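You operate a simulated robot arm through the tools that you are given. There is no shell and no other tool.

Carry out the task below with a simulated two-armed robot. There is one attempt and no reset: what you move stays moved.

TASK
Set the pressure switch to light the test lamp at the card's pressure.
Fine: open the switch cover, pump up to that figure, turn the adjuster down till the lamp lights (0.2 bar further at most), vent to nought and shut the cover, fingers clear of it. Where these are worked on the way, their far stop is far enough and under half their travel is too little: switch cover.

Only the result counts: the job must be done as asked and must still hold three seconds after the hand-in. Knocking over, shifting, dropping, spilling or breaking anything else fails it. Lids that push on must go on centred and level and be pressed home; caps that screw on are set level and turned clockwise until they are tight.

THE ROBOT
Two 7-joint arms with two-finger parallel grippers on one trunk that stands fixed in place. Base frame: the origin is at the foot of the trunk, x ahead of it, y to its left, z up. Lengths are in m, angles in rad, forces in N, time in s.
The left shoulder is at [0.05, 0.161, 1.198], the right one opposite. With the tool pointing down near the work surface each hand reaches from about 0.24 to 0.68 m from the base axis, measured 20 degrees to its own side. Payload 3.43 kg a hand.
Tool frame (each hand has its own): the origin (TCP) lies between the finger pads and is the grasp point; the fingertips stand 0.03 m ahead of it; z points along the fingers, y is the line along which they close. Largest opening 0.094 m; finger width 0.028, thickness 0.01; the body of the gripper, 0.05 by 0.096 m, starts 0.055 m behind the TCP.
Orientation is that of the tool frame in the base frame, as a unit quaternion [w, x, y, z]. With the fingers straight down and closing along the base's y, the tool's x points along the base's -x, its y along +y and its z along -z.

THE INTERFACE
- The arms move only by the tool arm_command. It takes "left_commands", "right_commands" or both (then of equal length, played together; a hand with none holds still); each is a list of rows, each a list of 3 entries, a list of its own where there are three numbers: the shift along the tool's x, y, z in units of 500 mm (1.0 is 500 mm), then the turn, a rotation vector about the tool's x, y, z in units of 60 degrees (1.0 is 60 degrees), then the finger opening in cm, from 0 to 9.4. In form: [[[x, y, z], [rx, ry, rz], fingers], ...]. A call has 1 to 20 rows; each row is the pose to reach, as a shift and turn from the pose commanded when the call began, along the tool's axes at that moment. A call with a number of a shift or a turn outside -1 to 1 is refused whole. Rows are played at 5 a second. More than 0.05 m and 0.15 rad between two rows, or a gripper value outside its range, and nothing of the call is played. Where a pose cannot be reached the arm comes as near as it can. A force on the tool above 40 N (or 10 N above the force at the start of the call, whichever is more), or a blocked arm, ends the call early, and 0.2 s more pass. The fingers move at their own pace (about 0.045 m/s each) and stop on an object; they squeeze with about 40 N. The grip force told is the motor's: it shows also when the fingers shut on nothing. Time passes only in rows, and 0.2 s behind the last, so rows that repeat a pose let the fingers close. The reply holds the time, the measured pose of the TCP, the force on the tool along the base axes, the opening and the grip force, in the units named above and with some noise, with the torque about the TCP (base axes, N m) and any sound that the robot's microphone picked up, and new pictures: "pictures" is both (left out), scene, wrist or none (wrist: the cameras of the hands that moved).
- Cameras (640 x 400 px; columns grow to the right, rows downward): "scene" is now at [0.1336, -0.013, 1.3546]; the picture's right is [-0.15, -0.99, 0.00], its down [-0.23, 0.04, -0.97] and it looks along [0.96, -0.15, -0.24] (base axes); focal length 214 px, centre (320, 200). "left" rides on the left gripper at [0.076, -0.014, -0.102] in its tool frame; the picture's right is [0.18, 0.98, 0.00], its down [-0.75, 0.14, -0.64] and it looks along [-0.63, 0.12, 0.77] (tool axes); focal length 243 px, centre (320, 200). "right" rides on the right gripper at [0.076, 0.014, -0.102] in its tool frame; the picture's right is [-0.18, 0.98, 0.00], its down [-0.75, -0.14, -0.64] and it looks along [-0.63, -0.12, 0.77] (tool axes); focal length 243 px, centre (320, 200). There is no depth. A picture from a camera that has moved, and an enlarged one, comes with that camera's place and axes in the base frame and with its lens.
- raise_lower(by): slides the trunk up (or, below 0, down) by that many m; the arms and the scene camera ride with it, the base frame stays. It gives what a move gives, with no picture.
- pan_tilt(pan, tilt): turns the head with the scene camera to pan (to the left, within 1.396 rad either way) and tilt (down, from -0.506 to 1.204), counted from straight ahead of the robot. It gives what a move gives, and a new picture of the scene camera.
- zoom(camera, box): a new picture of the part [left, top, right, bottom] of that camera's present view, enlarged. The clock stands still meanwhile.
- hand_in(): hands the job in; it is judged then, once.

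Nothing tells you positions but the pictures and the camera data. Unless the task says otherwise, let go and move clear before handing in.

The tools are called after "Emit:" as a command line: name --argument value ..., lists and objects as JSON in quotes. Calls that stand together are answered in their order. arm_command: Moves the arms, as the interface text tells. Its arguments: {"type":"object","properties":{"left_commands":{"type":"array","items":{"type":"array"}},"right_commands":{"type":"array","items":{"type":"array"}},"pictures":{"type":"string","enum":["both","scene","wrist","none"]}},"required":[]} The other tools are called the same way: raise_lower (by) moves the trunk up or down; pan_tilt (pan, tilt) turns the head that bears the scene camera; zoom (camera, box) takes an enlarged picture of a part of a camera's view; hand_in () hands the job in.

At the start:

```text
t: 0.0
left_ee_pos: [0.3321, 0.0942, 1.3276]
left_tcp_rot: [0.0, 0.0, 1.0, 0.0]
left_force: [0.1, -0.2, -0.3]
left_moment: [0.03, -0.02, 0.0]
left_grip_width: 0.0941
left_finger_force: 0.1
right_ee_pos: [0.3138, -0.1493, 1.2233]
right_tcp_rot: [0.0, 0.0, 1.0, -0.001]
right_force: [-1.4, -0.3, 1.1]
right_moment: [0.01, 0.02, -0.02]
right_grip_width: 0.094
right_finger_force: 0.1
trunk travel left (down, up): [-0.225, 0.042]
head pan, tilt (commanded): [-0.15, 0.239]
```

scene: 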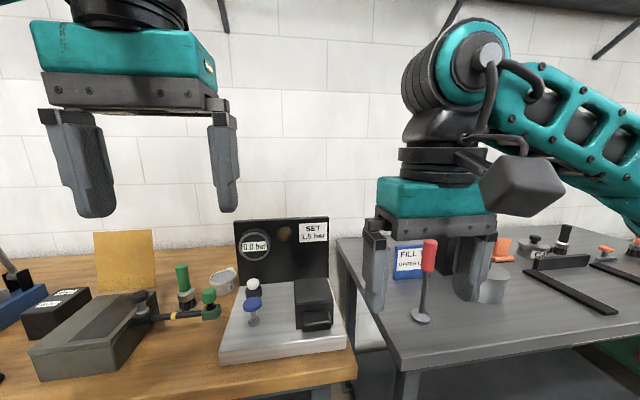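
right: 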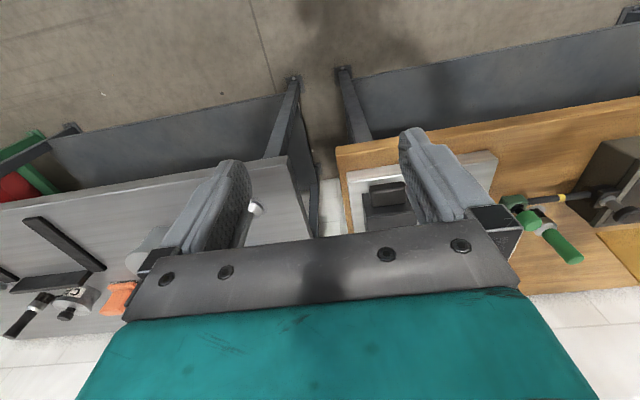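
left: 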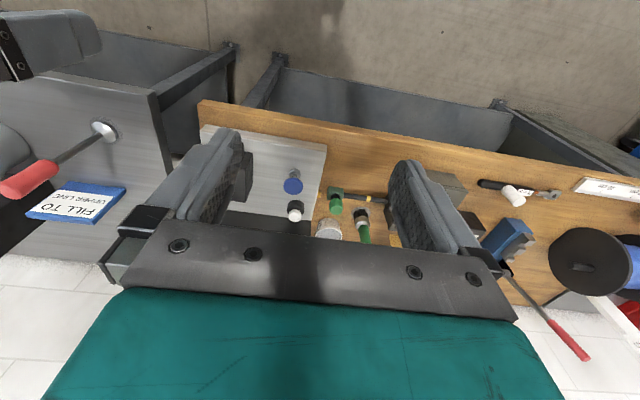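

I see a white-based rig on the wooden bench with a black back panel (gauge "0.0 bar", a lamp, a SET card), a white button, a blue knob and a dark box (likely the switch cover/adjuster). I'll zoom in to read the details first.

Emit:
zoom --camera "scene" --box '[210, 205, 360, 370]'

Emit:
zoom --camera "left" --box '[190, 110, 350, 250]'

Emit:
zoom --camera "right" --box '[330, 130, 520, 250]'

```text
2.42 times, centred on (285, 288) of scene
camera zoom: at [0.1336, -0.013, 1.3546], right [-0.15, -0.99, 0.0], down [-0.23, 0.04, -0.97], along [0.96, -0.15, -0.24], focal length 520 px, centre (405, -12)
```

zoom: 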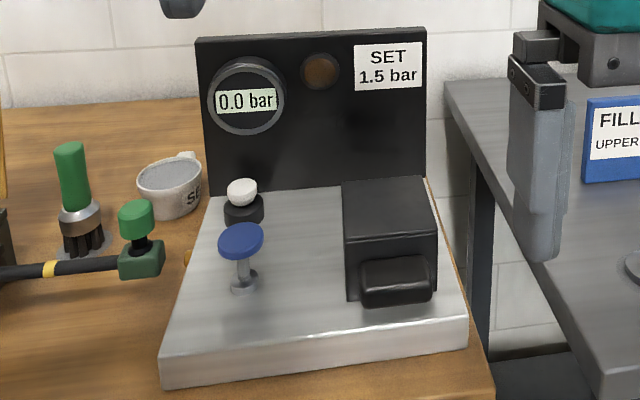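

```text
2.86 times, centred on (270, 180) of left
camera zoom: at [0.2578, 0.0784, 1.4304], right [-0.18, 0.98, 0.0], down [0.75, 0.14, 0.64], along [0.63, 0.12, -0.77], focal length 693 px, centre (463, 257)
```

zoom: 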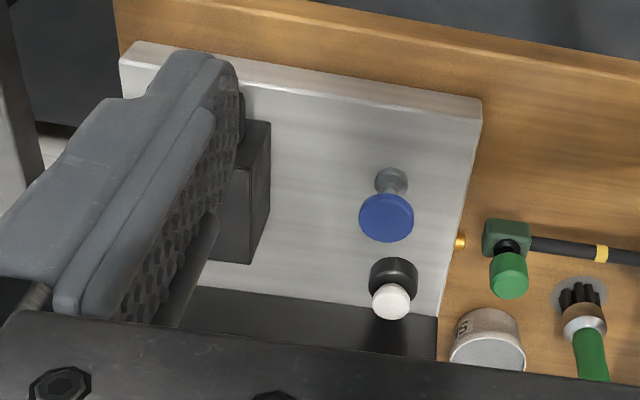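

```text
3.33 times, centred on (425, 190) of right
camera zoom: at [0.2353, -0.135, 1.3253], right [0.18, 0.98, 0.0], down [0.75, -0.14, 0.64], along [0.63, -0.12, -0.77], focal length 809 px, centre (-30, 233)
```

zoom: 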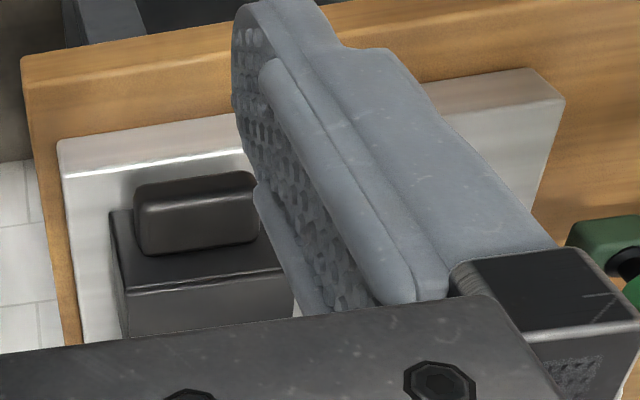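

The card reads 1.5 bar. I'll look at the neighbouring items more closely to tell which parts belong to this rig (pump, vent) and which are only standing near.

Emit:
zoom --camera "scene" --box '[0, 220, 260, 390]'

Emit:
zoom --camera "scene" --box '[225, 215, 345, 290]'

Emit:
zoom --camera "scene" --box '[225, 270, 345, 345]'

Emit:
zoom --camera "left" --box '[260, 150, 400, 250]'

```text
2.35 times, centred on (130, 305) of scene
camera zoom: at [0.1336, -0.013, 1.3546], right [-0.15, -0.99, 0.0], down [-0.23, 0.04, -0.97], along [0.96, -0.15, -0.24], focal length 505 px, centre (767, -47)
```

zoom: 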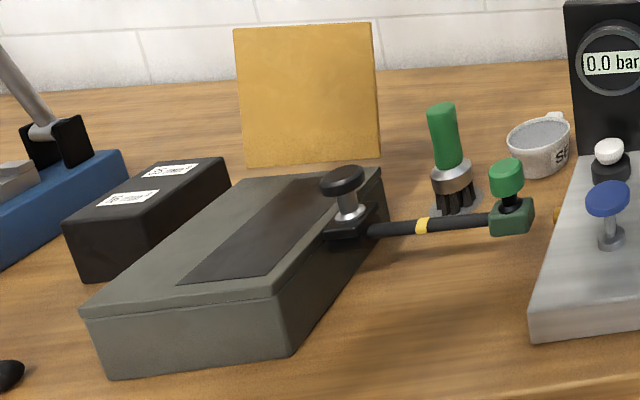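

```text
5.33 times, centred on (285, 252) of scene
camera zoom: at [0.1336, -0.013, 1.3546], right [-0.15, -0.99, 0.0], down [-0.23, 0.04, -0.97], along [0.96, -0.15, -0.24], focal length 1144 px, centre (507, -80)
```

zoom: 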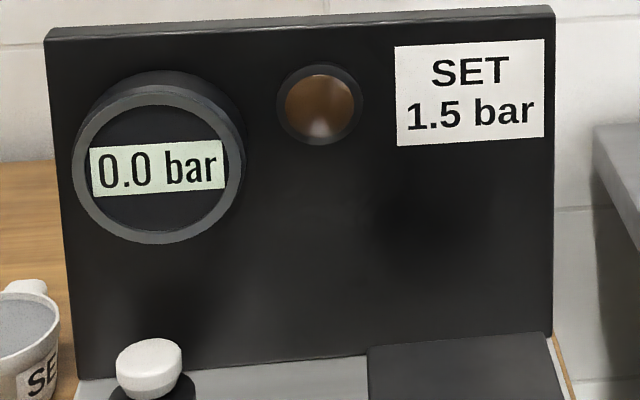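

```text
5.33 times, centred on (285, 308) of scene
camera zoom: at [0.1336, -0.013, 1.3546], right [-0.15, -0.99, 0.0], down [-0.23, 0.04, -0.97], along [0.96, -0.15, -0.24], focal length 1144 px, centre (507, -373)
```

zoom: 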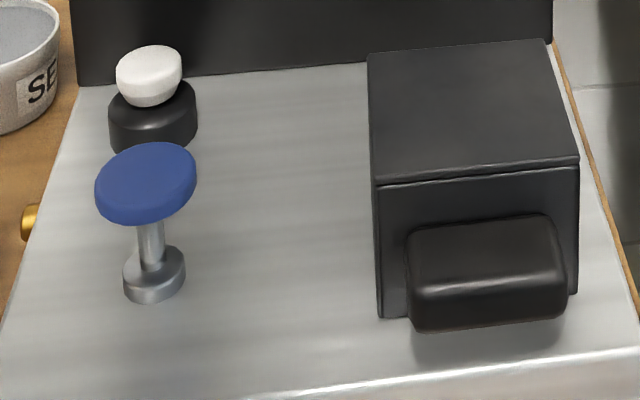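

```text
4.00 times, centred on (330, 200) of left
camera zoom: at [0.2578, 0.0784, 1.4304], right [-0.18, 0.98, 0.0], down [0.75, 0.14, 0.64], along [0.63, 0.12, -0.77], focal length 970 px, centre (280, 200)
```

zoom: 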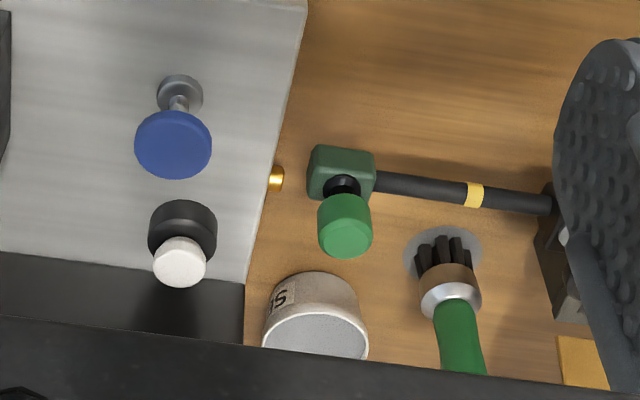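

The rig's parts look like this:
- **Pump:** the blue mushroom plunger at about (0.594, 0.08, 0.986).
- **Vent:** the white-topped button at about (0.70, 0.096, 0.97).
- **Cover:** the black hood at x 0.554–0.65, y −0.11 to −0.022, z 0.94–1.005, with a handle bar on its front at about (0.541, −0.066, 0.972).

Next I bring the right hand in front of the cover, pitched 45° forward, for a closer look.

Emit:
arm_command --right_commands '[[[-0.0415, 0.02075, 0.04075], [0, -0.094, 0], 9.4], [[-0.083, 0.0415, 0.0815], [0, -0.188, 0], 9.4], [[-0.1245, 0.06225, 0.12225], [0, -0.281, 0], 9.4], [[-0.166, 0.083, 0.163], [0, -0.375, 0], 9.4], [[-0.2075, 0.10375, 0.20375], [0, -0.469, 0], 9.4], [[-0.249, 0.1245, 0.2445], [0, -0.5625, 0], 9.4], [[-0.2905, 0.14525, 0.28525], [0, -0.656, 0], 9.4], [[-0.332, 0.166, 0.326], [0, -0.75, 0], 9.4], [[-0.332, 0.166, 0.326], [0, -0.75, 0], 9.4]]' --pictures "both"

```text
t: 2.0
left_ee_pos: [0.3339, 0.0936, 1.3288]
left_tcp_rot: [0.001, 0.0, 1.0, -0.001]
left_force: [-0.3, -1.0, 0.0]
left_moment: [0.06, 0.01, 0.01]
left_grip_width: 0.0941
left_finger_force: 0.1
right_ee_pos: [0.4789, -0.0669, 1.06]
right_tcp_rot: [0.383, 0.0, 0.924, 0.0]
right_force: [0.2, 0.5, -0.3]
right_moment: [-0.02, -0.03, 0.01]
right_grip_width: 0.0939
right_finger_force: 0.1
trunk travel left (down, up): [-0.225, 0.042]
head pan, tilt (commanded): [-0.15, 0.239]
camera scene: at [0.1335, -0.013, 1.3546], right [-0.15, -0.99, 0.0], down [-0.23, 0.04, -0.97], along [0.96, -0.15, -0.24], focal length 214 px, centre (320, 200)
camera right: at [0.3508, -0.052, 1.0782], right [0.13, 0.98, 0.13], down [0.08, -0.14, 0.99], along [0.99, -0.12, -0.09], focal length 243 px, centre (320, 200)
```

scene: 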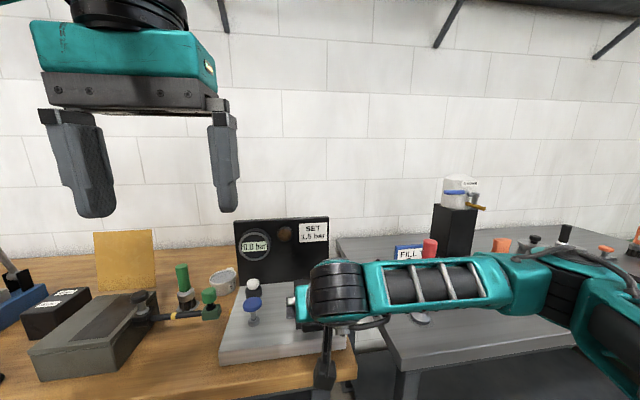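
right: 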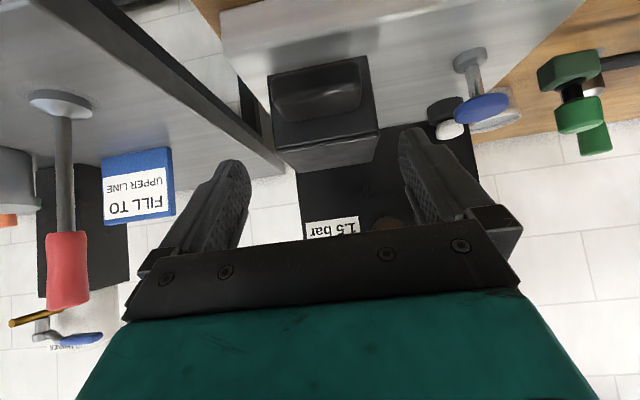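

The wrist camera now faces the hood from the front. I'll enlarge the view to see how the hood is hinged.

Emit:
zoom --camera "right" --box '[220, 20, 420, 180]'

Emit:
zoom --camera "left" --box '[180, 110, 300, 230]'

```text
2.50 times, centred on (320, 100) of right
camera zoom: at [0.3508, -0.052, 1.0782], right [0.13, 0.98, 0.13], down [0.08, -0.14, 0.99], along [0.99, -0.12, -0.09], focal length 606 px, centre (320, 450)
```

zoom: 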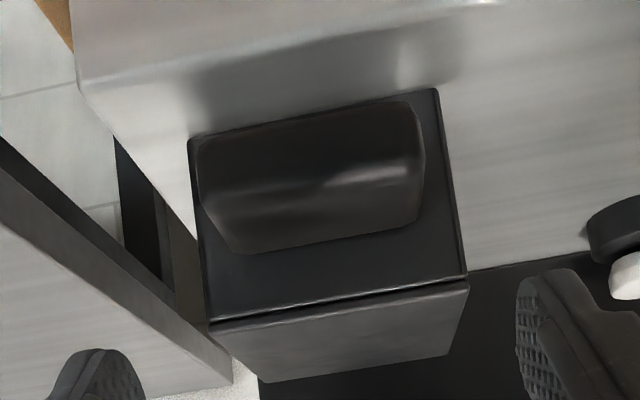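

```text
3.33 times, centred on (240, 170) of left
camera zoom: at [0.2577, 0.0784, 1.4305], right [-0.18, 0.98, 0.0], down [0.75, 0.14, 0.64], along [0.63, 0.12, -0.77], focal length 809 px, centre (587, 300)
```

zoom: 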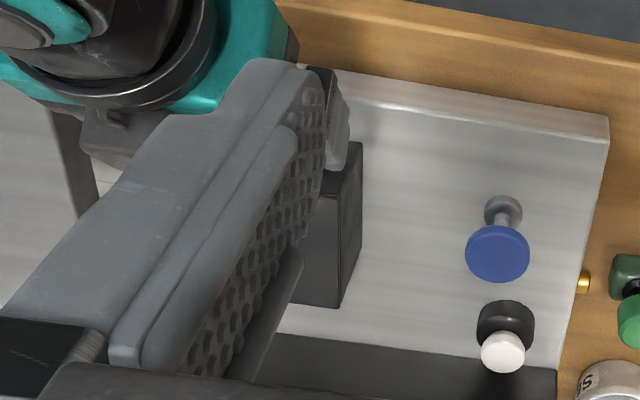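

Emit:
zoom --camera "right" --box '[265, 100, 385, 175]'

Emit:
zoom --camera "right" --box '[265, 40, 385, 115]'

Emit:
zoom --camera "left" --box '[225, 145, 265, 205]'

```text
5.33 times, centred on (325, 138) of right
camera zoom: at [0.3508, -0.052, 1.0782], right [0.13, 0.98, 0.13], down [0.08, -0.14, 0.99], along [0.99, -0.12, -0.09], focal length 1294 px, centre (293, 533)
```

zoom: 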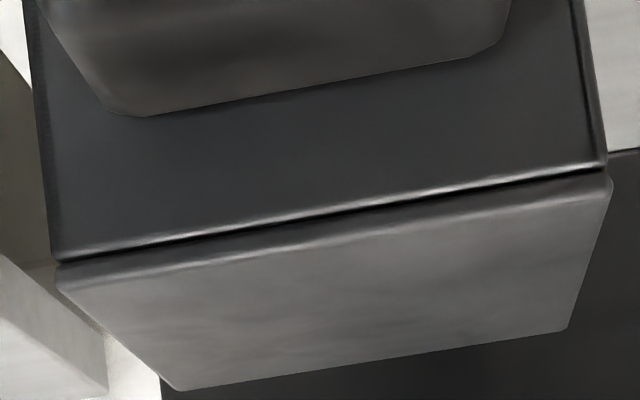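

```text
5.33 times, centred on (325, 78) of right
camera zoom: at [0.3508, -0.052, 1.0782], right [0.13, 0.98, 0.13], down [0.08, -0.14, 0.99], along [0.99, -0.12, -0.09], focal length 1294 px, centre (293, 853)
```

zoom: 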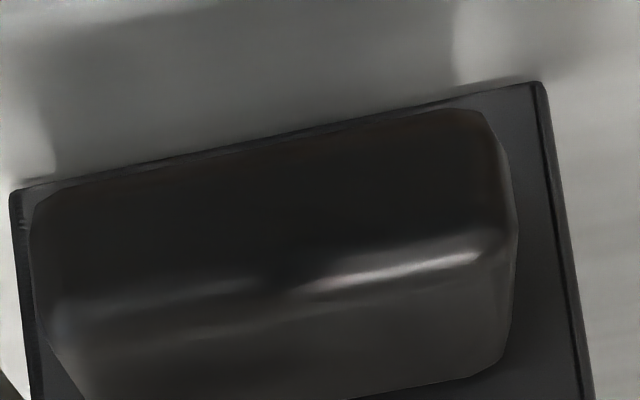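

```text
6.67 times, centred on (245, 175) of left
camera zoom: at [0.2577, 0.0784, 1.4305], right [-0.18, 0.98, 0.0], down [0.75, 0.14, 0.64], along [0.63, 0.12, -0.77], focal length 1618 px, centre (820, 367)
```

zoom: 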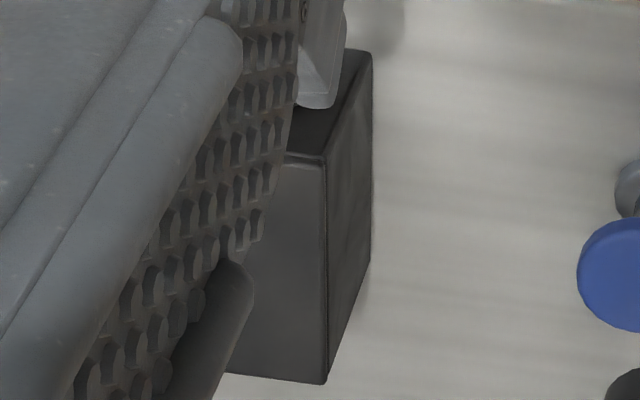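

The hood is built of thin plates (front, top, sides) with the bar handle low on its front, at about x 0.528–0.554, y −0.100 to −0.031, z 0.958–0.988. It is most likely hinged at the back. I'll move to a pre-grasp in front of the handle, pitched 30° below horizontal.

Emit:
arm_command --right_commands '[[[0.025, 0.001, 0.02], [0, -0.083, 0], 9.4], [[0.05, 0.002, 0.04], [0, -0.167, 0], 9.4], [[0.075, 0.0026, 0.0608], [0, -0.25, 0], 9.4], [[0.075, 0.0026, 0.0608], [0, -0.25, 0], 9.4]]' --pictures "wrist"

```text
t: 3.0
left_ee_pos: [0.3344, 0.0922, 1.327]
left_tcp_rot: [0.0, 0.0, 1.0, 0.0]
left_force: [-0.1, 0.4, -1.1]
left_moment: [0.01, 0.02, 0.03]
left_grip_width: 0.094
left_finger_force: 0.1
right_ee_pos: [0.4731, -0.0652, 1.0116]
right_tcp_rot: [0.501, 0.0, 0.866, 0.001]
right_force: [-0.2, 0.3, 0.5]
right_moment: [0.0, -0.01, -0.04]
right_grip_width: 0.0942
right_finger_force: 0.1
trunk travel left (down, up): [-0.225, 0.042]
head pan, tilt (commanded): [-0.15, 0.239]
camera right: at [0.3454, -0.0502, 0.9966], right [0.09, 0.98, 0.16], down [-0.18, -0.14, 0.97], along [0.98, -0.12, 0.16], focal length 243 px, centre (320, 200)
```

right: 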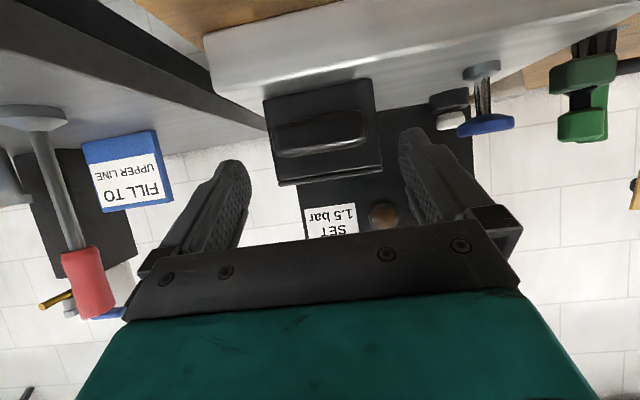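

The fingers are lined up with the handle. I'll advance along the tool axis and close on the handle's ends.

Emit:
arm_command --right_commands '[[[0, 0, 0.035], [0, 0, 0], 9.4], [[0, 0, 0.07], [0, 0, 0], 9.4], [[0, 0, 0.1], [0, 0, 0], 9.4], [[0, 0, 0.1], [0, 0, 0], 5.5], [[0, 0, 0.1], [0, 0, 0], 5.5], [[0, 0, 0.1], [0, 0, 0], 5.5], [[0, 0, 0.1], [0, 0, 0], 5.5]]' --pictures "both"

```text
t: 4.6
left_ee_pos: [0.334, 0.0934, 1.3274]
left_tcp_rot: [-0.001, 0.0, 1.0, 0.001]
left_force: [-0.2, 0.0, -0.8]
left_moment: [-0.03, -0.02, 0.02]
left_grip_width: 0.0942
left_finger_force: 0.0
right_ee_pos: [0.5162, -0.0654, 0.9881]
right_tcp_rot: [0.5, 0.0, 0.866, 0.0]
right_force: [1.7, 1.7, -0.8]
right_moment: [0.21, -0.07, -0.01]
right_grip_width: 0.0697
right_finger_force: 45.2
trunk travel left (down, up): [-0.225, 0.042]
head pan, tilt (commanded): [-0.15, 0.239]
camera scene: at [0.1339, -0.0128, 1.3545], right [-0.15, -0.99, 0.0], down [-0.23, 0.04, -0.97], along [0.96, -0.15, -0.24], focal length 214 px, centre (320, 200)
camera right: at [0.3886, -0.0501, 0.9721], right [0.09, 0.98, 0.16], down [-0.18, -0.14, 0.97], along [0.98, -0.12, 0.16], focal length 243 px, centre (320, 200)
```

scene: 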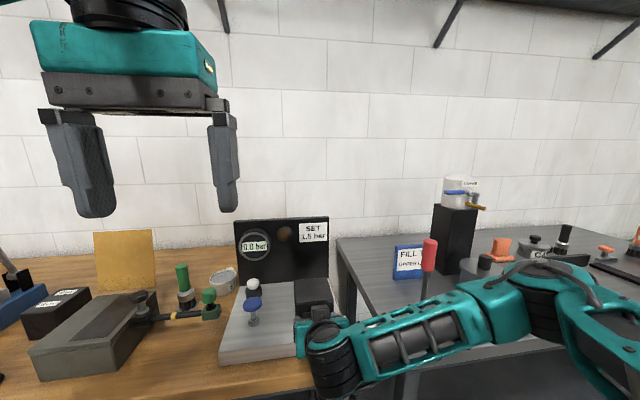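
right: 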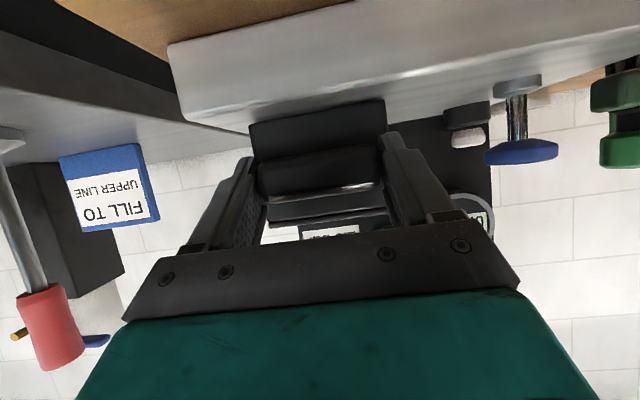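

The handle is gripped (69.7 mm wide). I'll try a small upward lift with a slight turn to feel how the hood moves.

Emit:
arm_command --right_commands '[[[-0.007, 0, -0.004], [0, 0.033, 0], 5.5], [[-0.014, 0, -0.008], [0, 0.067, 0], 5.5], [[-0.0208, 0, -0.012], [0, 0.1, 0], 5.5], [[-0.0208, 0, -0.012], [0, 0.1, 0], 5.5]]' --pictures "both"

```text
t: 5.6
left_ee_pos: [0.3381, 0.0935, 1.3278]
left_tcp_rot: [-0.002, 0.0, 1.0, -0.001]
left_force: [-0.6, -1.1, 0.1]
left_moment: [0.03, -0.02, -0.02]
left_grip_width: 0.094
left_finger_force: 0.1
right_ee_pos: [0.5214, -0.0644, 0.9983]
right_tcp_rot: [0.455, 0.001, 0.891, 0.0]
right_force: [30.9, 9.8, -4.1]
right_moment: [0.18, -1.24, -0.23]
right_grip_width: 0.07
right_finger_force: 45.3
trunk travel left (down, up): [-0.225, 0.042]
head pan, tilt (commanded): [-0.15, 0.239]
camera scene: at [0.1376, -0.0118, 1.3541], right [-0.15, -0.99, 0.0], down [-0.24, 0.03, -0.97], along [0.96, -0.15, -0.24], focal length 214 px, centre (320, 200)
camera right: at [0.3924, -0.0499, 0.997], right [0.11, 0.98, 0.15], down [-0.08, -0.14, 0.99], along [0.99, -0.12, 0.06], focal length 243 px, centre (320, 200)
```

scene: 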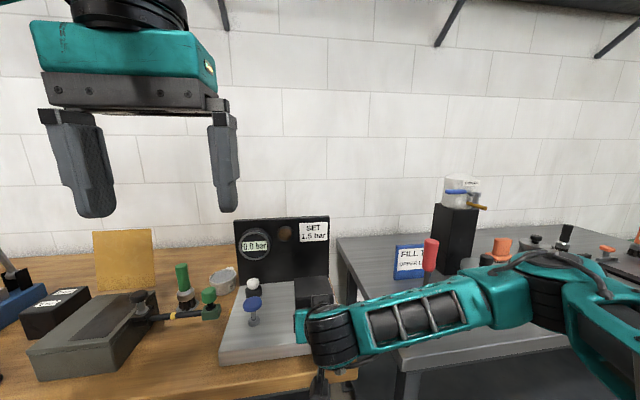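
right: 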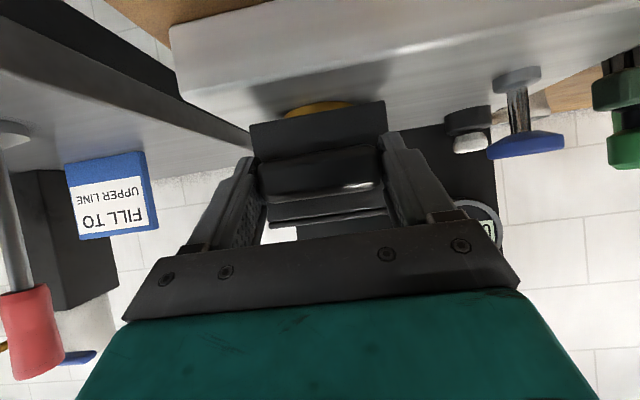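

The hood lifts, and something yellow (the adjuster) shows underneath. The motion fits a hinge at the hood's rear bottom edge, about (0.65, 0.94). I'll follow that arc in steps.

Emit:
arm_command --right_commands '[[[-0.0128, 0, 0.003], [0, 0.006, 0], 5.5], [[-0.0255, 0, -0.0002], [0, 0.012, 0], 5.5], [[-0.0375, 0, -0.0013], [0, 0.04, 0], 5.5], [[-0.049, 0, -0.0023], [0, 0.067, 0], 5.5], [[-0.061, 0, -0.0023], [0, 0.095, 0], 5.5], [[-0.0728, 0, -0.0022], [0, 0.122, 0], 5.5], [[-0.0728, 0, -0.0022], [0, 0.122, 0], 5.5]]' --pictures "both"

```text
t: 7.2
left_ee_pos: [0.3342, 0.0934, 1.3277]
left_tcp_rot: [0.0, 0.0, 1.0, 0.0]
left_force: [-0.2, -0.4, 0.2]
left_moment: [-0.02, -0.02, -0.03]
left_grip_width: 0.0939
left_finger_force: 0.0
right_ee_pos: [0.5381, -0.0647, 1.0294]
right_tcp_rot: [0.395, 0.0, 0.918, 0.0]
right_force: [-6.6, 4.0, -7.6]
right_moment: [-0.05, 1.32, 0.02]
right_grip_width: 0.0697
right_finger_force: 44.9
trunk travel left (down, up): [-0.225, 0.042]
head pan, tilt (commanded): [-0.15, 0.239]
camera scene: at [0.1339, -0.0126, 1.3546], right [-0.15, -0.99, 0.0], down [-0.23, 0.04, -0.97], along [0.96, -0.15, -0.24], focal length 214 px, centre (320, 200)
camera right: at [0.4095, -0.0501, 1.0434], right [0.13, 0.98, 0.13], down [0.05, -0.14, 0.99], along [0.99, -0.12, -0.07], focal length 243 px, centre (320, 200)
```

scene: 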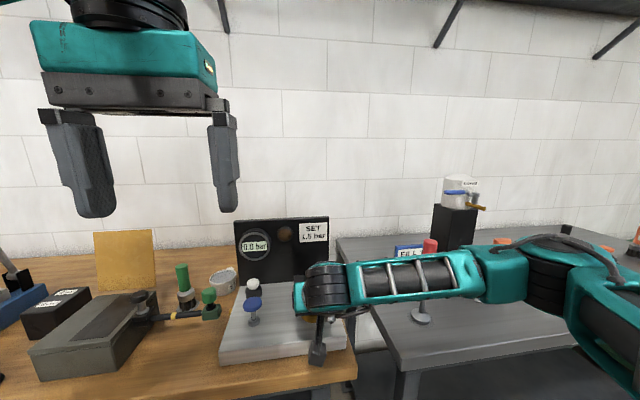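
right: 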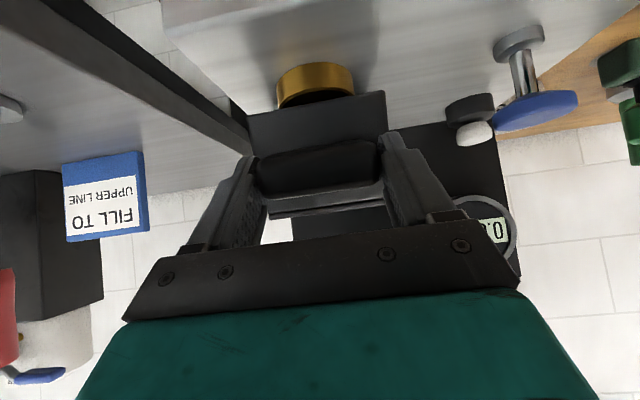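

The arc fits well and the forces are low. I'll carry on along it to about 50°.

Emit:
arm_command --right_commands '[[[-0.0119, 0, -0.0005], [0, 0.028, 0], 5.5], [[-0.0238, 0, -0.001], [0, 0.056, 0], 5.5], [[-0.0356, 0, -0.0005], [0, 0.083, 0], 5.5], [[-0.0474, 0, 0], [0, 0.111, 0], 5.5], [[-0.0592, 0, 0.0016], [0, 0.139, 0], 5.5], [[-0.0709, 0, 0.0032], [0, 0.167, 0], 5.5], [[-0.0826, 0, 0.0055], [0, 0.194, 0], 5.5], [[-0.0943, 0, 0.0079], [0, 0.222, 0], 5.5], [[-0.1056, 0, 0.0114], [0, 0.25, 0], 5.5], [[-0.1168, 0, 0.0149], [0, 0.278, 0], 5.5], [[-0.1279, 0, 0.0192], [0, 0.306, 0], 5.5], [[-0.1389, 0, 0.0235], [0, 0.333, 0], 5.5]]' --pictures "both"

```text
t: 9.8
left_ee_pos: [0.334, 0.0936, 1.3282]
left_tcp_rot: [0.0, 0.0, 1.0, 0.0]
left_force: [-0.4, -0.6, 0.5]
left_moment: [0.01, 0.0, -0.03]
left_grip_width: 0.0938
left_finger_force: 0.0
right_ee_pos: [0.5926, -0.0665, 1.0727]
right_tcp_rot: [0.231, 0.0, 0.973, 0.0]
right_force: [-6.5, 4.8, -5.4]
right_moment: [-0.08, 1.19, -0.23]
right_grip_width: 0.0699
right_finger_force: 45.6
trunk travel left (down, up): [-0.225, 0.042]
head pan, tilt (commanded): [-0.15, 0.239]
camera scene: at [0.1335, -0.0123, 1.3546], right [-0.15, -0.99, 0.0], down [-0.23, 0.03, -0.97], along [0.96, -0.15, -0.24], focal length 214 px, centre (320, 200)
camera right: at [0.4787, -0.05, 1.1291], right [0.16, 0.98, 0.08], down [0.39, -0.14, 0.91], along [0.91, -0.12, -0.4], focal length 243 px, centre (320, 200)
```

scene: 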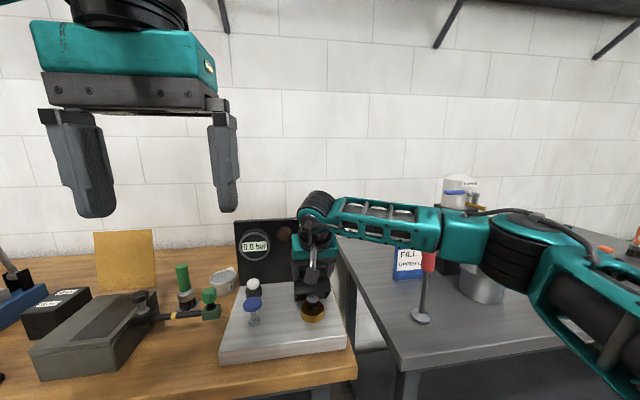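
right: 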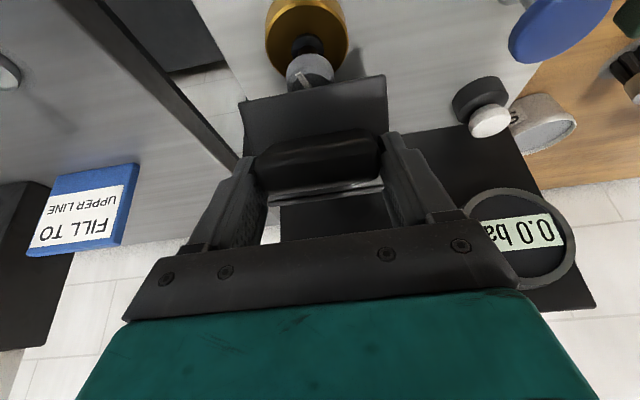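

The adjuster, a gold disc with a stem and knob, is now exposed. I'll keep opening to about 75° in small rows, keeping the forearm clear of the red-handled tool.

Emit:
arm_command --right_commands '[[[-0.0118, 0, 0.0015], [0, 0.028, 0], 5.5], [[-0.0236, 0, 0.0029], [0, 0.057, 0], 5.5], [[-0.0352, 0, 0.0052], [0, 0.085, 0], 5.5], [[-0.0468, 0, 0.0076], [0, 0.112, 0], 5.5], [[-0.0582, 0, 0.011], [0, 0.14, 0], 5.5], [[-0.0695, 0, 0.0144], [0, 0.167, 0], 5.5], [[-0.0805, 0, 0.0186], [0, 0.195, 0], 5.5], [[-0.0915, 0, 0.0228], [0, 0.223, 0], 5.5], [[-0.1022, 0, 0.028], [0, 0.25, 0], 5.5], [[-0.1129, 0, 0.0333], [0, 0.278, 0], 5.5]]' --pictures "both"

```text
t: 12.0
left_ee_pos: [0.3331, 0.0939, 1.3292]
left_tcp_rot: [0.001, 0.0, 1.0, 0.0]
left_force: [0.0, -0.3, 0.1]
left_moment: [0.0, 0.01, 0.04]
left_grip_width: 0.0942
left_finger_force: 0.2
right_ee_pos: [0.6501, -0.0655, 1.0816]
right_tcp_rot: [0.089, 0.0, 0.996, -0.001]
right_force: [-7.8, 4.1, -1.5]
right_moment: [-0.39, 1.1, -0.4]
right_grip_width: 0.0696
right_finger_force: 45.6
trunk travel left (down, up): [-0.225, 0.042]
head pan, tilt (commanded): [-0.15, 0.239]
camera scene: at [0.1329, -0.0123, 1.3547], right [-0.15, -0.99, 0.0], down [-0.23, 0.03, -0.97], along [0.96, -0.15, -0.24], focal length 214 px, centre (320, 200)
camera right: at [0.5569, -0.05, 1.1701], right [0.18, 0.98, 0.03], down [0.63, -0.14, 0.76], along [0.76, -0.12, -0.64], focal length 243 px, centre (320, 200)
```

scene: 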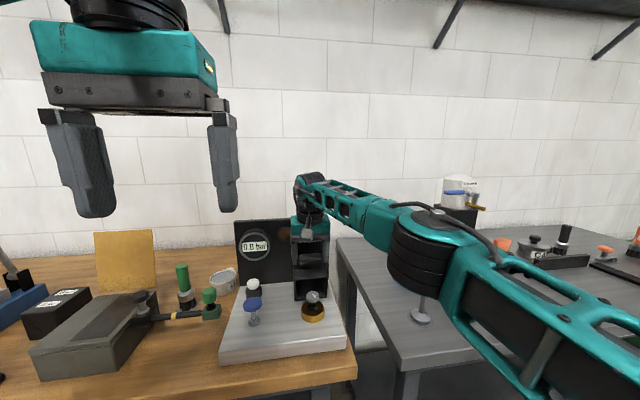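
right: 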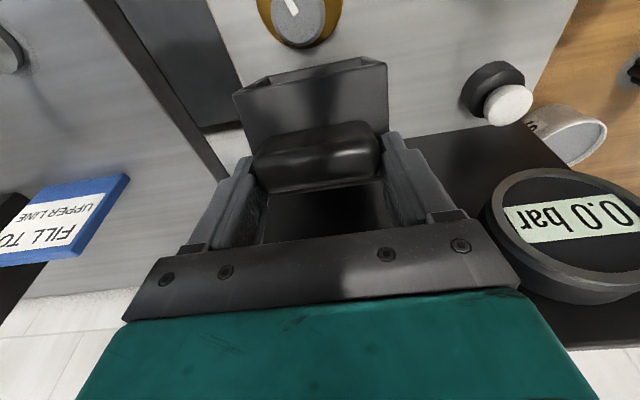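

About 75° open and still smooth. I'll go on towards 90° and feel for the stop.

Emit:
arm_command --right_commands '[[[-0.0105, 0, 0.0028], [0, 0.008, 0], 5.5], [[-0.0211, 0, 0.0057], [0, 0.017, 0], 5.5], [[-0.0315, 0, 0.0093], [0, 0.025, 0], 5.5], [[-0.042, 0, 0.0129], [0, 0.033, 0], 5.5], [[-0.0519, 0, 0.0175], [0, 0.042, 0], 5.5], [[-0.0617, 0, 0.0222], [0, 0.05, 0], 5.5], [[-0.0617, 0, 0.0222], [0, 0.05, 0], 5.5]]' --pictures "both"

```text
t: 13.0
left_ee_pos: [0.3342, 0.0922, 1.3276]
left_tcp_rot: [0.0, -0.001, 1.0, 0.0]
left_force: [-0.3, -1.2, 0.6]
left_moment: [0.02, 0.01, 0.03]
left_grip_width: 0.0943
left_finger_force: 0.1
right_ee_pos: [0.6544, -0.0655, 1.0804]
right_tcp_rot: [0.081, -0.008, 0.997, 0.011]
right_force: [-0.1, 11.3, 4.7]
right_moment: [0.27, 0.05, -0.39]
right_grip_width: 0.07
right_finger_force: 45.0
right hand out of reach, approached as far as the arm can: row 1, 2, 3, 4
trunk travel left (down, up): [-0.225, 0.042]
head pan, tilt (commanded): [-0.15, 0.239]
stopped in row 4 (right hand): the force on the tool passed its limit at 44 N (the readings are from after the stop); the commanded pose is now the measured one
camera scene: at [0.1333, -0.0129, 1.3545], right [-0.15, -0.99, 0.0], down [-0.23, 0.04, -0.97], along [0.96, -0.15, -0.24], focal length 214 px, centre (320, 200)
camera right: at [0.5608, -0.0535, 1.1707], right [0.16, 0.98, 0.05], down [0.64, -0.15, 0.75], along [0.75, -0.09, -0.66], focal length 243 px, centre (320, 200)
```

scene: 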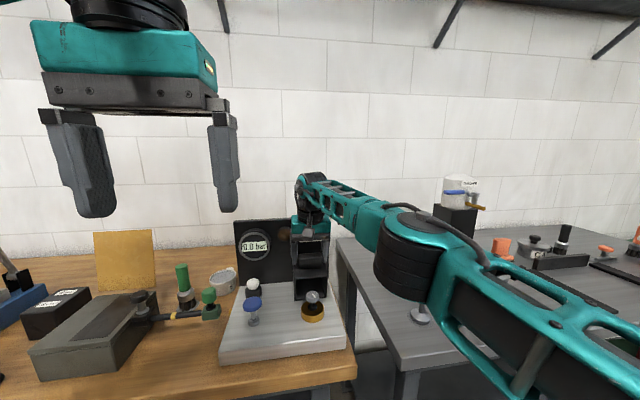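
right: 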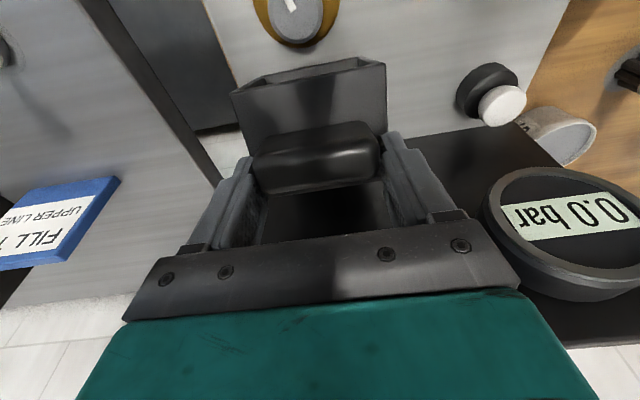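

The arm ran out of reach with the tool nearly vertical, so I'll tilt the hand back about 15° around the handle, which brings the wrist nearer. Then I'll carry on opening to about 90°.

Emit:
arm_command --right_commands '[[[0.0028, 0, 0.0004], [0, -0.065, 0], 5.5], [[0.0057, 0, 0.0008], [0, -0.13, 0], 5.5], [[0.0085, 0, 0.0012], [0, -0.195, 0], 5.5], [[0.0114, 0, 0.0016], [0, -0.26, 0], 5.5], [[0.002, 0, 0.002], [0, -0.26, 0], 5.5], [[-0.0069, 0, 0.0026], [0, -0.26, 0], 5.5], [[-0.017, 0, 0.006], [0, -0.26, 0], 5.5], [[-0.027, 0, 0.0096], [0, -0.26, 0], 5.5], [[-0.0366, 0, 0.014], [0, -0.26, 0], 5.5], [[-0.0462, 0, 0.0185], [0, -0.26, 0], 5.5]]' --pictures "both"

```text
t: 15.2
left_ee_pos: [0.331, 0.096, 1.3294]
left_tcp_rot: [0.001, 0.0, 1.0, -0.002]
left_force: [0.1, 0.4, 0.4]
left_moment: [-0.01, 0.0, -0.04]
left_grip_width: 0.094
left_finger_force: 0.1
right_ee_pos: [0.6761, -0.0643, 1.0783]
right_tcp_rot: [0.217, -0.006, 0.976, 0.01]
right_force: [-5.1, 18.4, 19.1]
right_moment: [-0.09, 1.4, -0.33]
right_grip_width: 0.0699
right_finger_force: 45.0
trunk travel left (down, up): [-0.225, 0.042]
head pan, tilt (commanded): [-0.15, 0.239]
camera scene: at [0.1308, -0.0102, 1.355], right [-0.15, -0.99, 0.0], down [-0.23, 0.03, -0.97], along [0.96, -0.15, -0.23], focal length 214 px, centre (320, 200)
camera right: at [0.5631, -0.0526, 1.1389], right [0.15, 0.98, 0.09], down [0.41, -0.15, 0.9], along [0.9, -0.1, -0.43], focal length 243 px, centre (320, 200)
```

scene: 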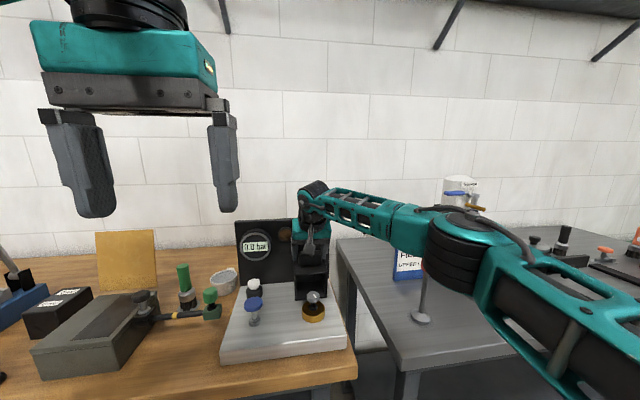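
right: 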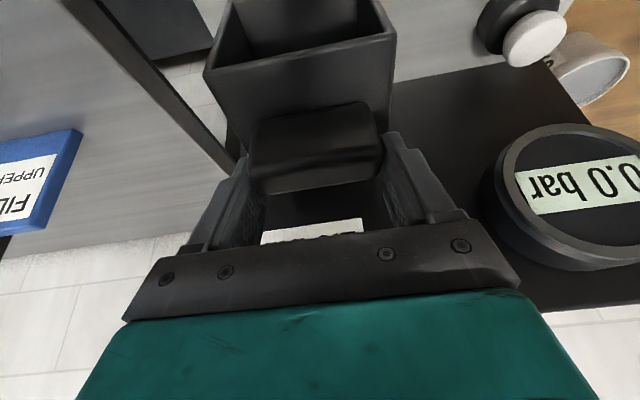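

Now about 88° open. I'll give it a little more to find the stop.

Emit:
arm_command --right_commands '[[[-0.005, 0, 0.005], [0, 0, 0], 5.5], [[-0.01, 0, 0.01], [0, 0, 0], 5.5], [[-0.015, 0, 0.0152], [0, 0, 0], 5.5], [[-0.0195, 0, 0.022], [0, 0, 0], 5.5], [[-0.024, 0, 0.029], [0, 0, 0], 5.5]]' --pictures "wrist"

```text
t: 16.4
left_ee_pos: [0.3311, 0.0951, 1.3292]
left_tcp_rot: [0.001, 0.0, 1.0, -0.002]
left_force: [-0.3, 0.2, -0.9]
left_moment: [-0.01, 0.0, 0.0]
left_grip_width: 0.0938
left_finger_force: 0.2
right_ee_pos: [0.6931, -0.0647, 1.0724]
right_tcp_rot: [0.218, -0.005, 0.976, 0.008]
right_force: [-0.3, 19.3, 24.8]
right_moment: [-0.1, 1.37, -0.45]
right_grip_width: 0.0699
right_finger_force: 45.3
trunk travel left (down, up): [-0.225, 0.042]
head pan, tilt (commanded): [-0.15, 0.239]
camera right: at [0.58, -0.0525, 1.1324], right [0.15, 0.98, 0.09], down [0.41, -0.15, 0.9], along [0.9, -0.1, -0.43], focal length 243 px, centre (320, 200)
```

right: 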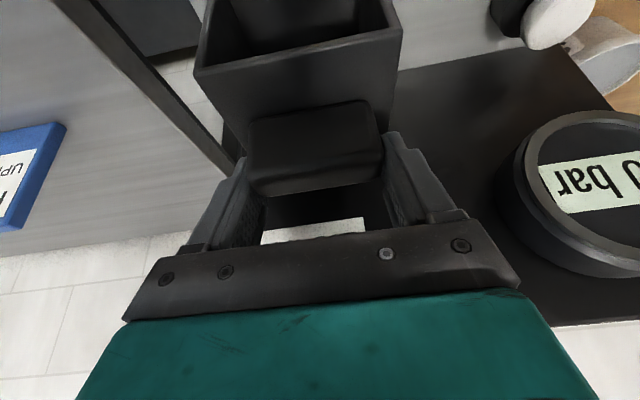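

The hood is now slightly past vertical (about 97°). I'll open the fingers and back away along the tool axis.

Emit:
arm_command --right_commands '[[[0, 0, 0], [0, 0, 0], 7.5], [[0, 0, 0], [0, 0, 0], 9.4], [[0, 0, 0], [0, 0, 0], 9.4], [[0, 0, -0.03], [0, 0, 0], 9.4], [[0, 0, -0.07], [0, 0, 0], 9.4], [[0, 0, -0.12], [0, 0, 0], 9.4], [[0, 0, -0.18], [0, 0, 0], 9.4], [[0, 0, -0.24], [0, 0, 0], 9.4]]' --pictures "both"

```text
t: 18.2
left_ee_pos: [0.3337, 0.094, 1.3276]
left_tcp_rot: [0.001, 0.0, 1.0, 0.0]
left_force: [0.0, -1.2, 0.1]
left_moment: [0.02, -0.02, 0.01]
left_grip_width: 0.0938
left_finger_force: 0.0
right_ee_pos: [0.646, -0.0727, 1.1779]
right_tcp_rot: [0.215, -0.004, 0.977, 0.008]
right_force: [-0.1, -0.9, 0.2]
right_moment: [0.03, 0.0, 0.01]
right_grip_width: 0.0937
right_finger_force: 0.1
trunk travel left (down, up): [-0.225, 0.042]
head pan, tilt (commanded): [-0.15, 0.239]
camera scene: at [0.1332, -0.013, 1.3546], right [-0.15, -0.99, 0.0], down [-0.23, 0.04, -0.97], along [0.96, -0.15, -0.24], focal length 214 px, centre (320, 200)
camera right: at [0.5314, -0.0583, 1.2384], right [0.16, 0.98, 0.09], down [0.42, -0.15, 0.9], along [0.9, -0.1, -0.43], focal length 243 px, centre (320, 200)
```

scene: 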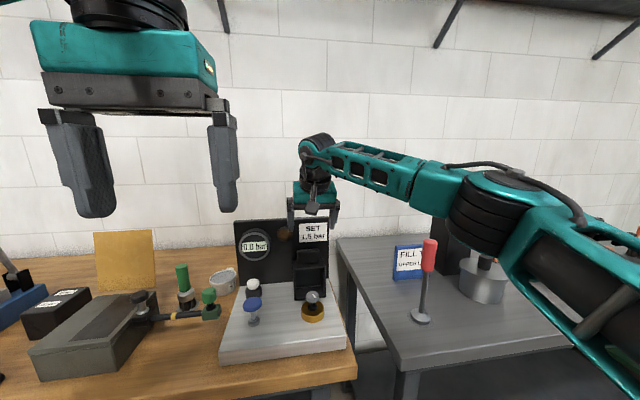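
right: 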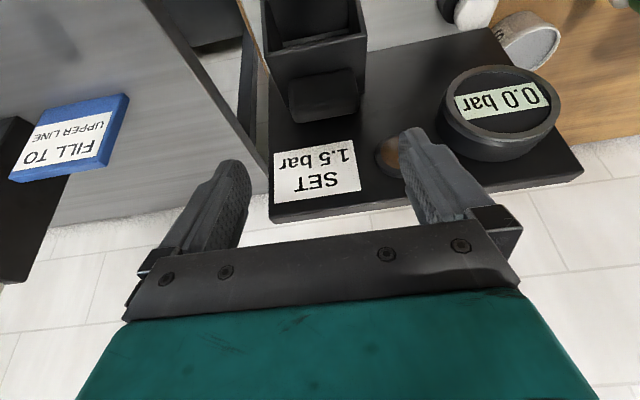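

The cover stays open. I'll take a closer look at the adjuster and panel.

Emit:
zoom --camera "scene" --box '[280, 270, 350, 330]'

Emit:
zoom --camera "scene" --box '[220, 210, 350, 350]'

Emit:
zoom --camera "left" --box '[190, 110, 350, 250]'

```text
6.67 times, centred on (315, 300) of scene
camera zoom: at [0.1332, -0.013, 1.3546], right [-0.15, -0.99, 0.0], down [-0.23, 0.04, -0.97], along [0.96, -0.15, -0.24], focal length 1430 px, centre (353, -467)
```

zoom: 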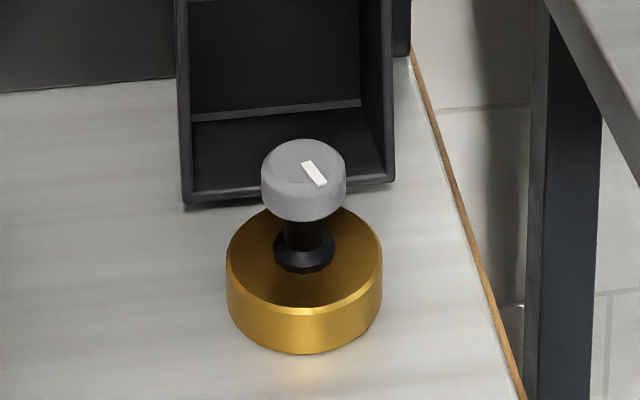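

```text
2.86 times, centred on (285, 280) of scene
camera zoom: at [0.1332, -0.013, 1.3546], right [-0.15, -0.99, 0.0], down [-0.23, 0.04, -0.97], along [0.96, -0.15, -0.24], focal length 613 px, centre (420, -29)
```

zoom: 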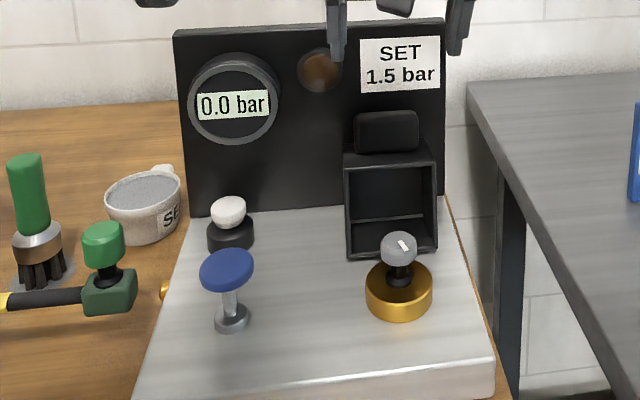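

```text
2.86 times, centred on (270, 180) of left
camera zoom: at [0.2574, 0.0784, 1.4305], right [-0.18, 0.98, 0.0], down [0.75, 0.14, 0.64], along [0.63, 0.12, -0.77], focal length 693 px, centre (463, 257)
```

zoom: 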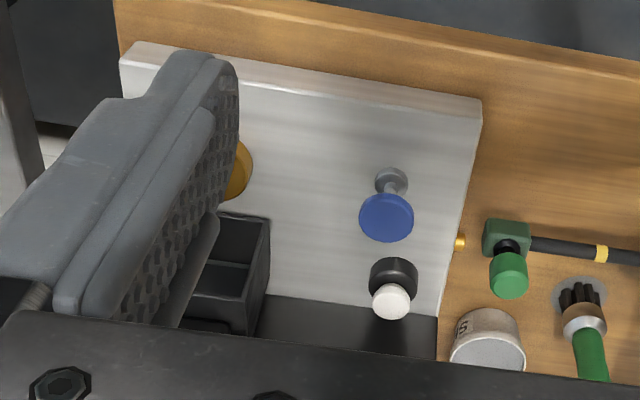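

The adjuster (grey pointer knob on a stem above a gold ring) sits at about (0.596, −0.065), with the knob at z 0.983–0.998. Now I'll move the right hand back a little so its camera still sees the gauge, and bring the closed left hand above the blue plunger.

Emit:
arm_command --right_commands '[[[0.027, -0.03, -0.0127], [0, 0, 0], 9.4], [[0.0545, -0.06, -0.0254], [0, 0, 0], 9.4], [[0.0818, -0.09, -0.038], [0, 0, 0], 9.4], [[0.109, -0.12, -0.0507], [0, 0, 0], 9.4], [[0.109, -0.12, -0.0507], [0, 0, 0], 9.4], [[0.109, -0.12, -0.0507], [0, 0, 0], 9.4], [[0.109, -0.12, -0.0507], [0, 0, 0], 9.4], [[0.109, -0.12, -0.0507], [0, 0, 0], 9.4], [[0.109, -0.12, -0.0507], [0, 0, 0], 9.4], [[0.109, -0.12, -0.0507], [0, 0, 0], 9.4], [[0.109, -0.12, -0.0507], [0, 0, 0], 9.4]]' --left_commands '[[[-0.0521, -0.003, 0.0495], [0, 0, 0], 0], [[-0.1041, -0.006, 0.099], [0, 0, 0], 0], [[-0.1562, -0.008, 0.1486], [0, 0, 0], 0], [[-0.2082, -0.011, 0.1981], [0, 0, 0], 0], [[-0.2603, -0.014, 0.2476], [0, 0, 0], 0], [[-0.3124, -0.017, 0.2971], [0, 0, 0], 0], [[-0.3644, -0.02, 0.3466], [0, 0, 0], 0], [[-0.4165, -0.022, 0.3962], [0, 0, 0], 0], [[-0.4685, -0.025, 0.4457], [0, 0, 0], 0], [[-0.5206, -0.028, 0.4952], [0, 0, 0], 0], [[-0.5206, -0.028, 0.4952], [0, 0, 0], 0]]' --pictures "both"

```text
t: 20.6
left_ee_pos: [0.5951, 0.0797, 1.0789]
left_tcp_rot: [0.0, -0.001, 1.0, 0.0]
left_force: [-0.3, -1.0, -0.5]
left_moment: [0.03, 0.0, 0.03]
left_grip_width: 0.0001
left_finger_force: 32.8
right_ee_pos: [0.586, -0.1306, 1.175]
right_tcp_rot: [0.215, -0.005, 0.977, 0.008]
right_force: [0.5, -0.2, 0.8]
right_moment: [0.01, -0.02, 0.01]
right_grip_width: 0.0938
right_finger_force: 0.1
trunk travel left (down, up): [-0.225, 0.042]
head pan, tilt (commanded): [-0.15, 0.239]
camera scene: at [0.1334, -0.0129, 1.3546], right [-0.15, -0.99, 0.0], down [-0.23, 0.04, -0.97], along [0.96, -0.15, -0.24], focal length 214 px, centre (320, 200)
camera right: at [0.4723, -0.1181, 1.2367], right [0.16, 0.98, 0.09], down [0.42, -0.15, 0.9], along [0.9, -0.1, -0.43], focal length 243 px, centre (320, 200)
camera left: at [0.5181, 0.0655, 1.182], right [-0.18, 0.98, 0.0], down [0.75, 0.14, 0.64], along [0.63, 0.12, -0.77], focal length 243 px, centre (320, 200)
```

scene: 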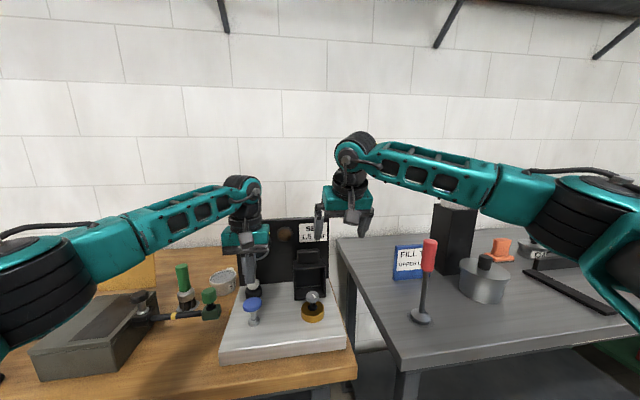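
right: 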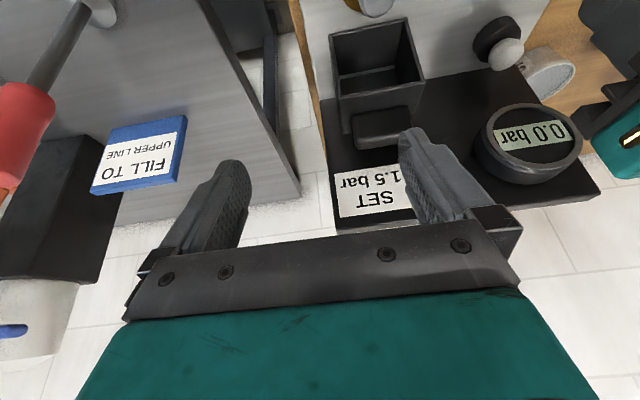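
left: 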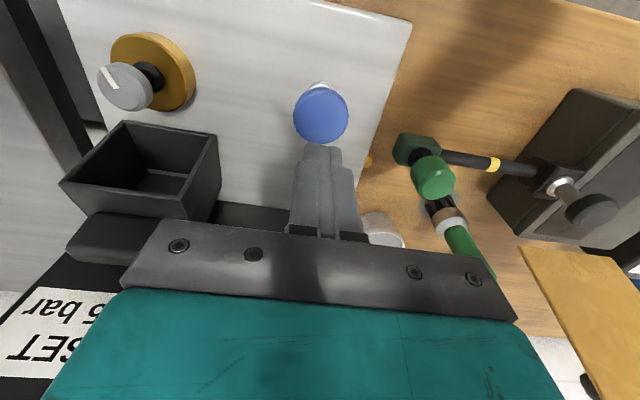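

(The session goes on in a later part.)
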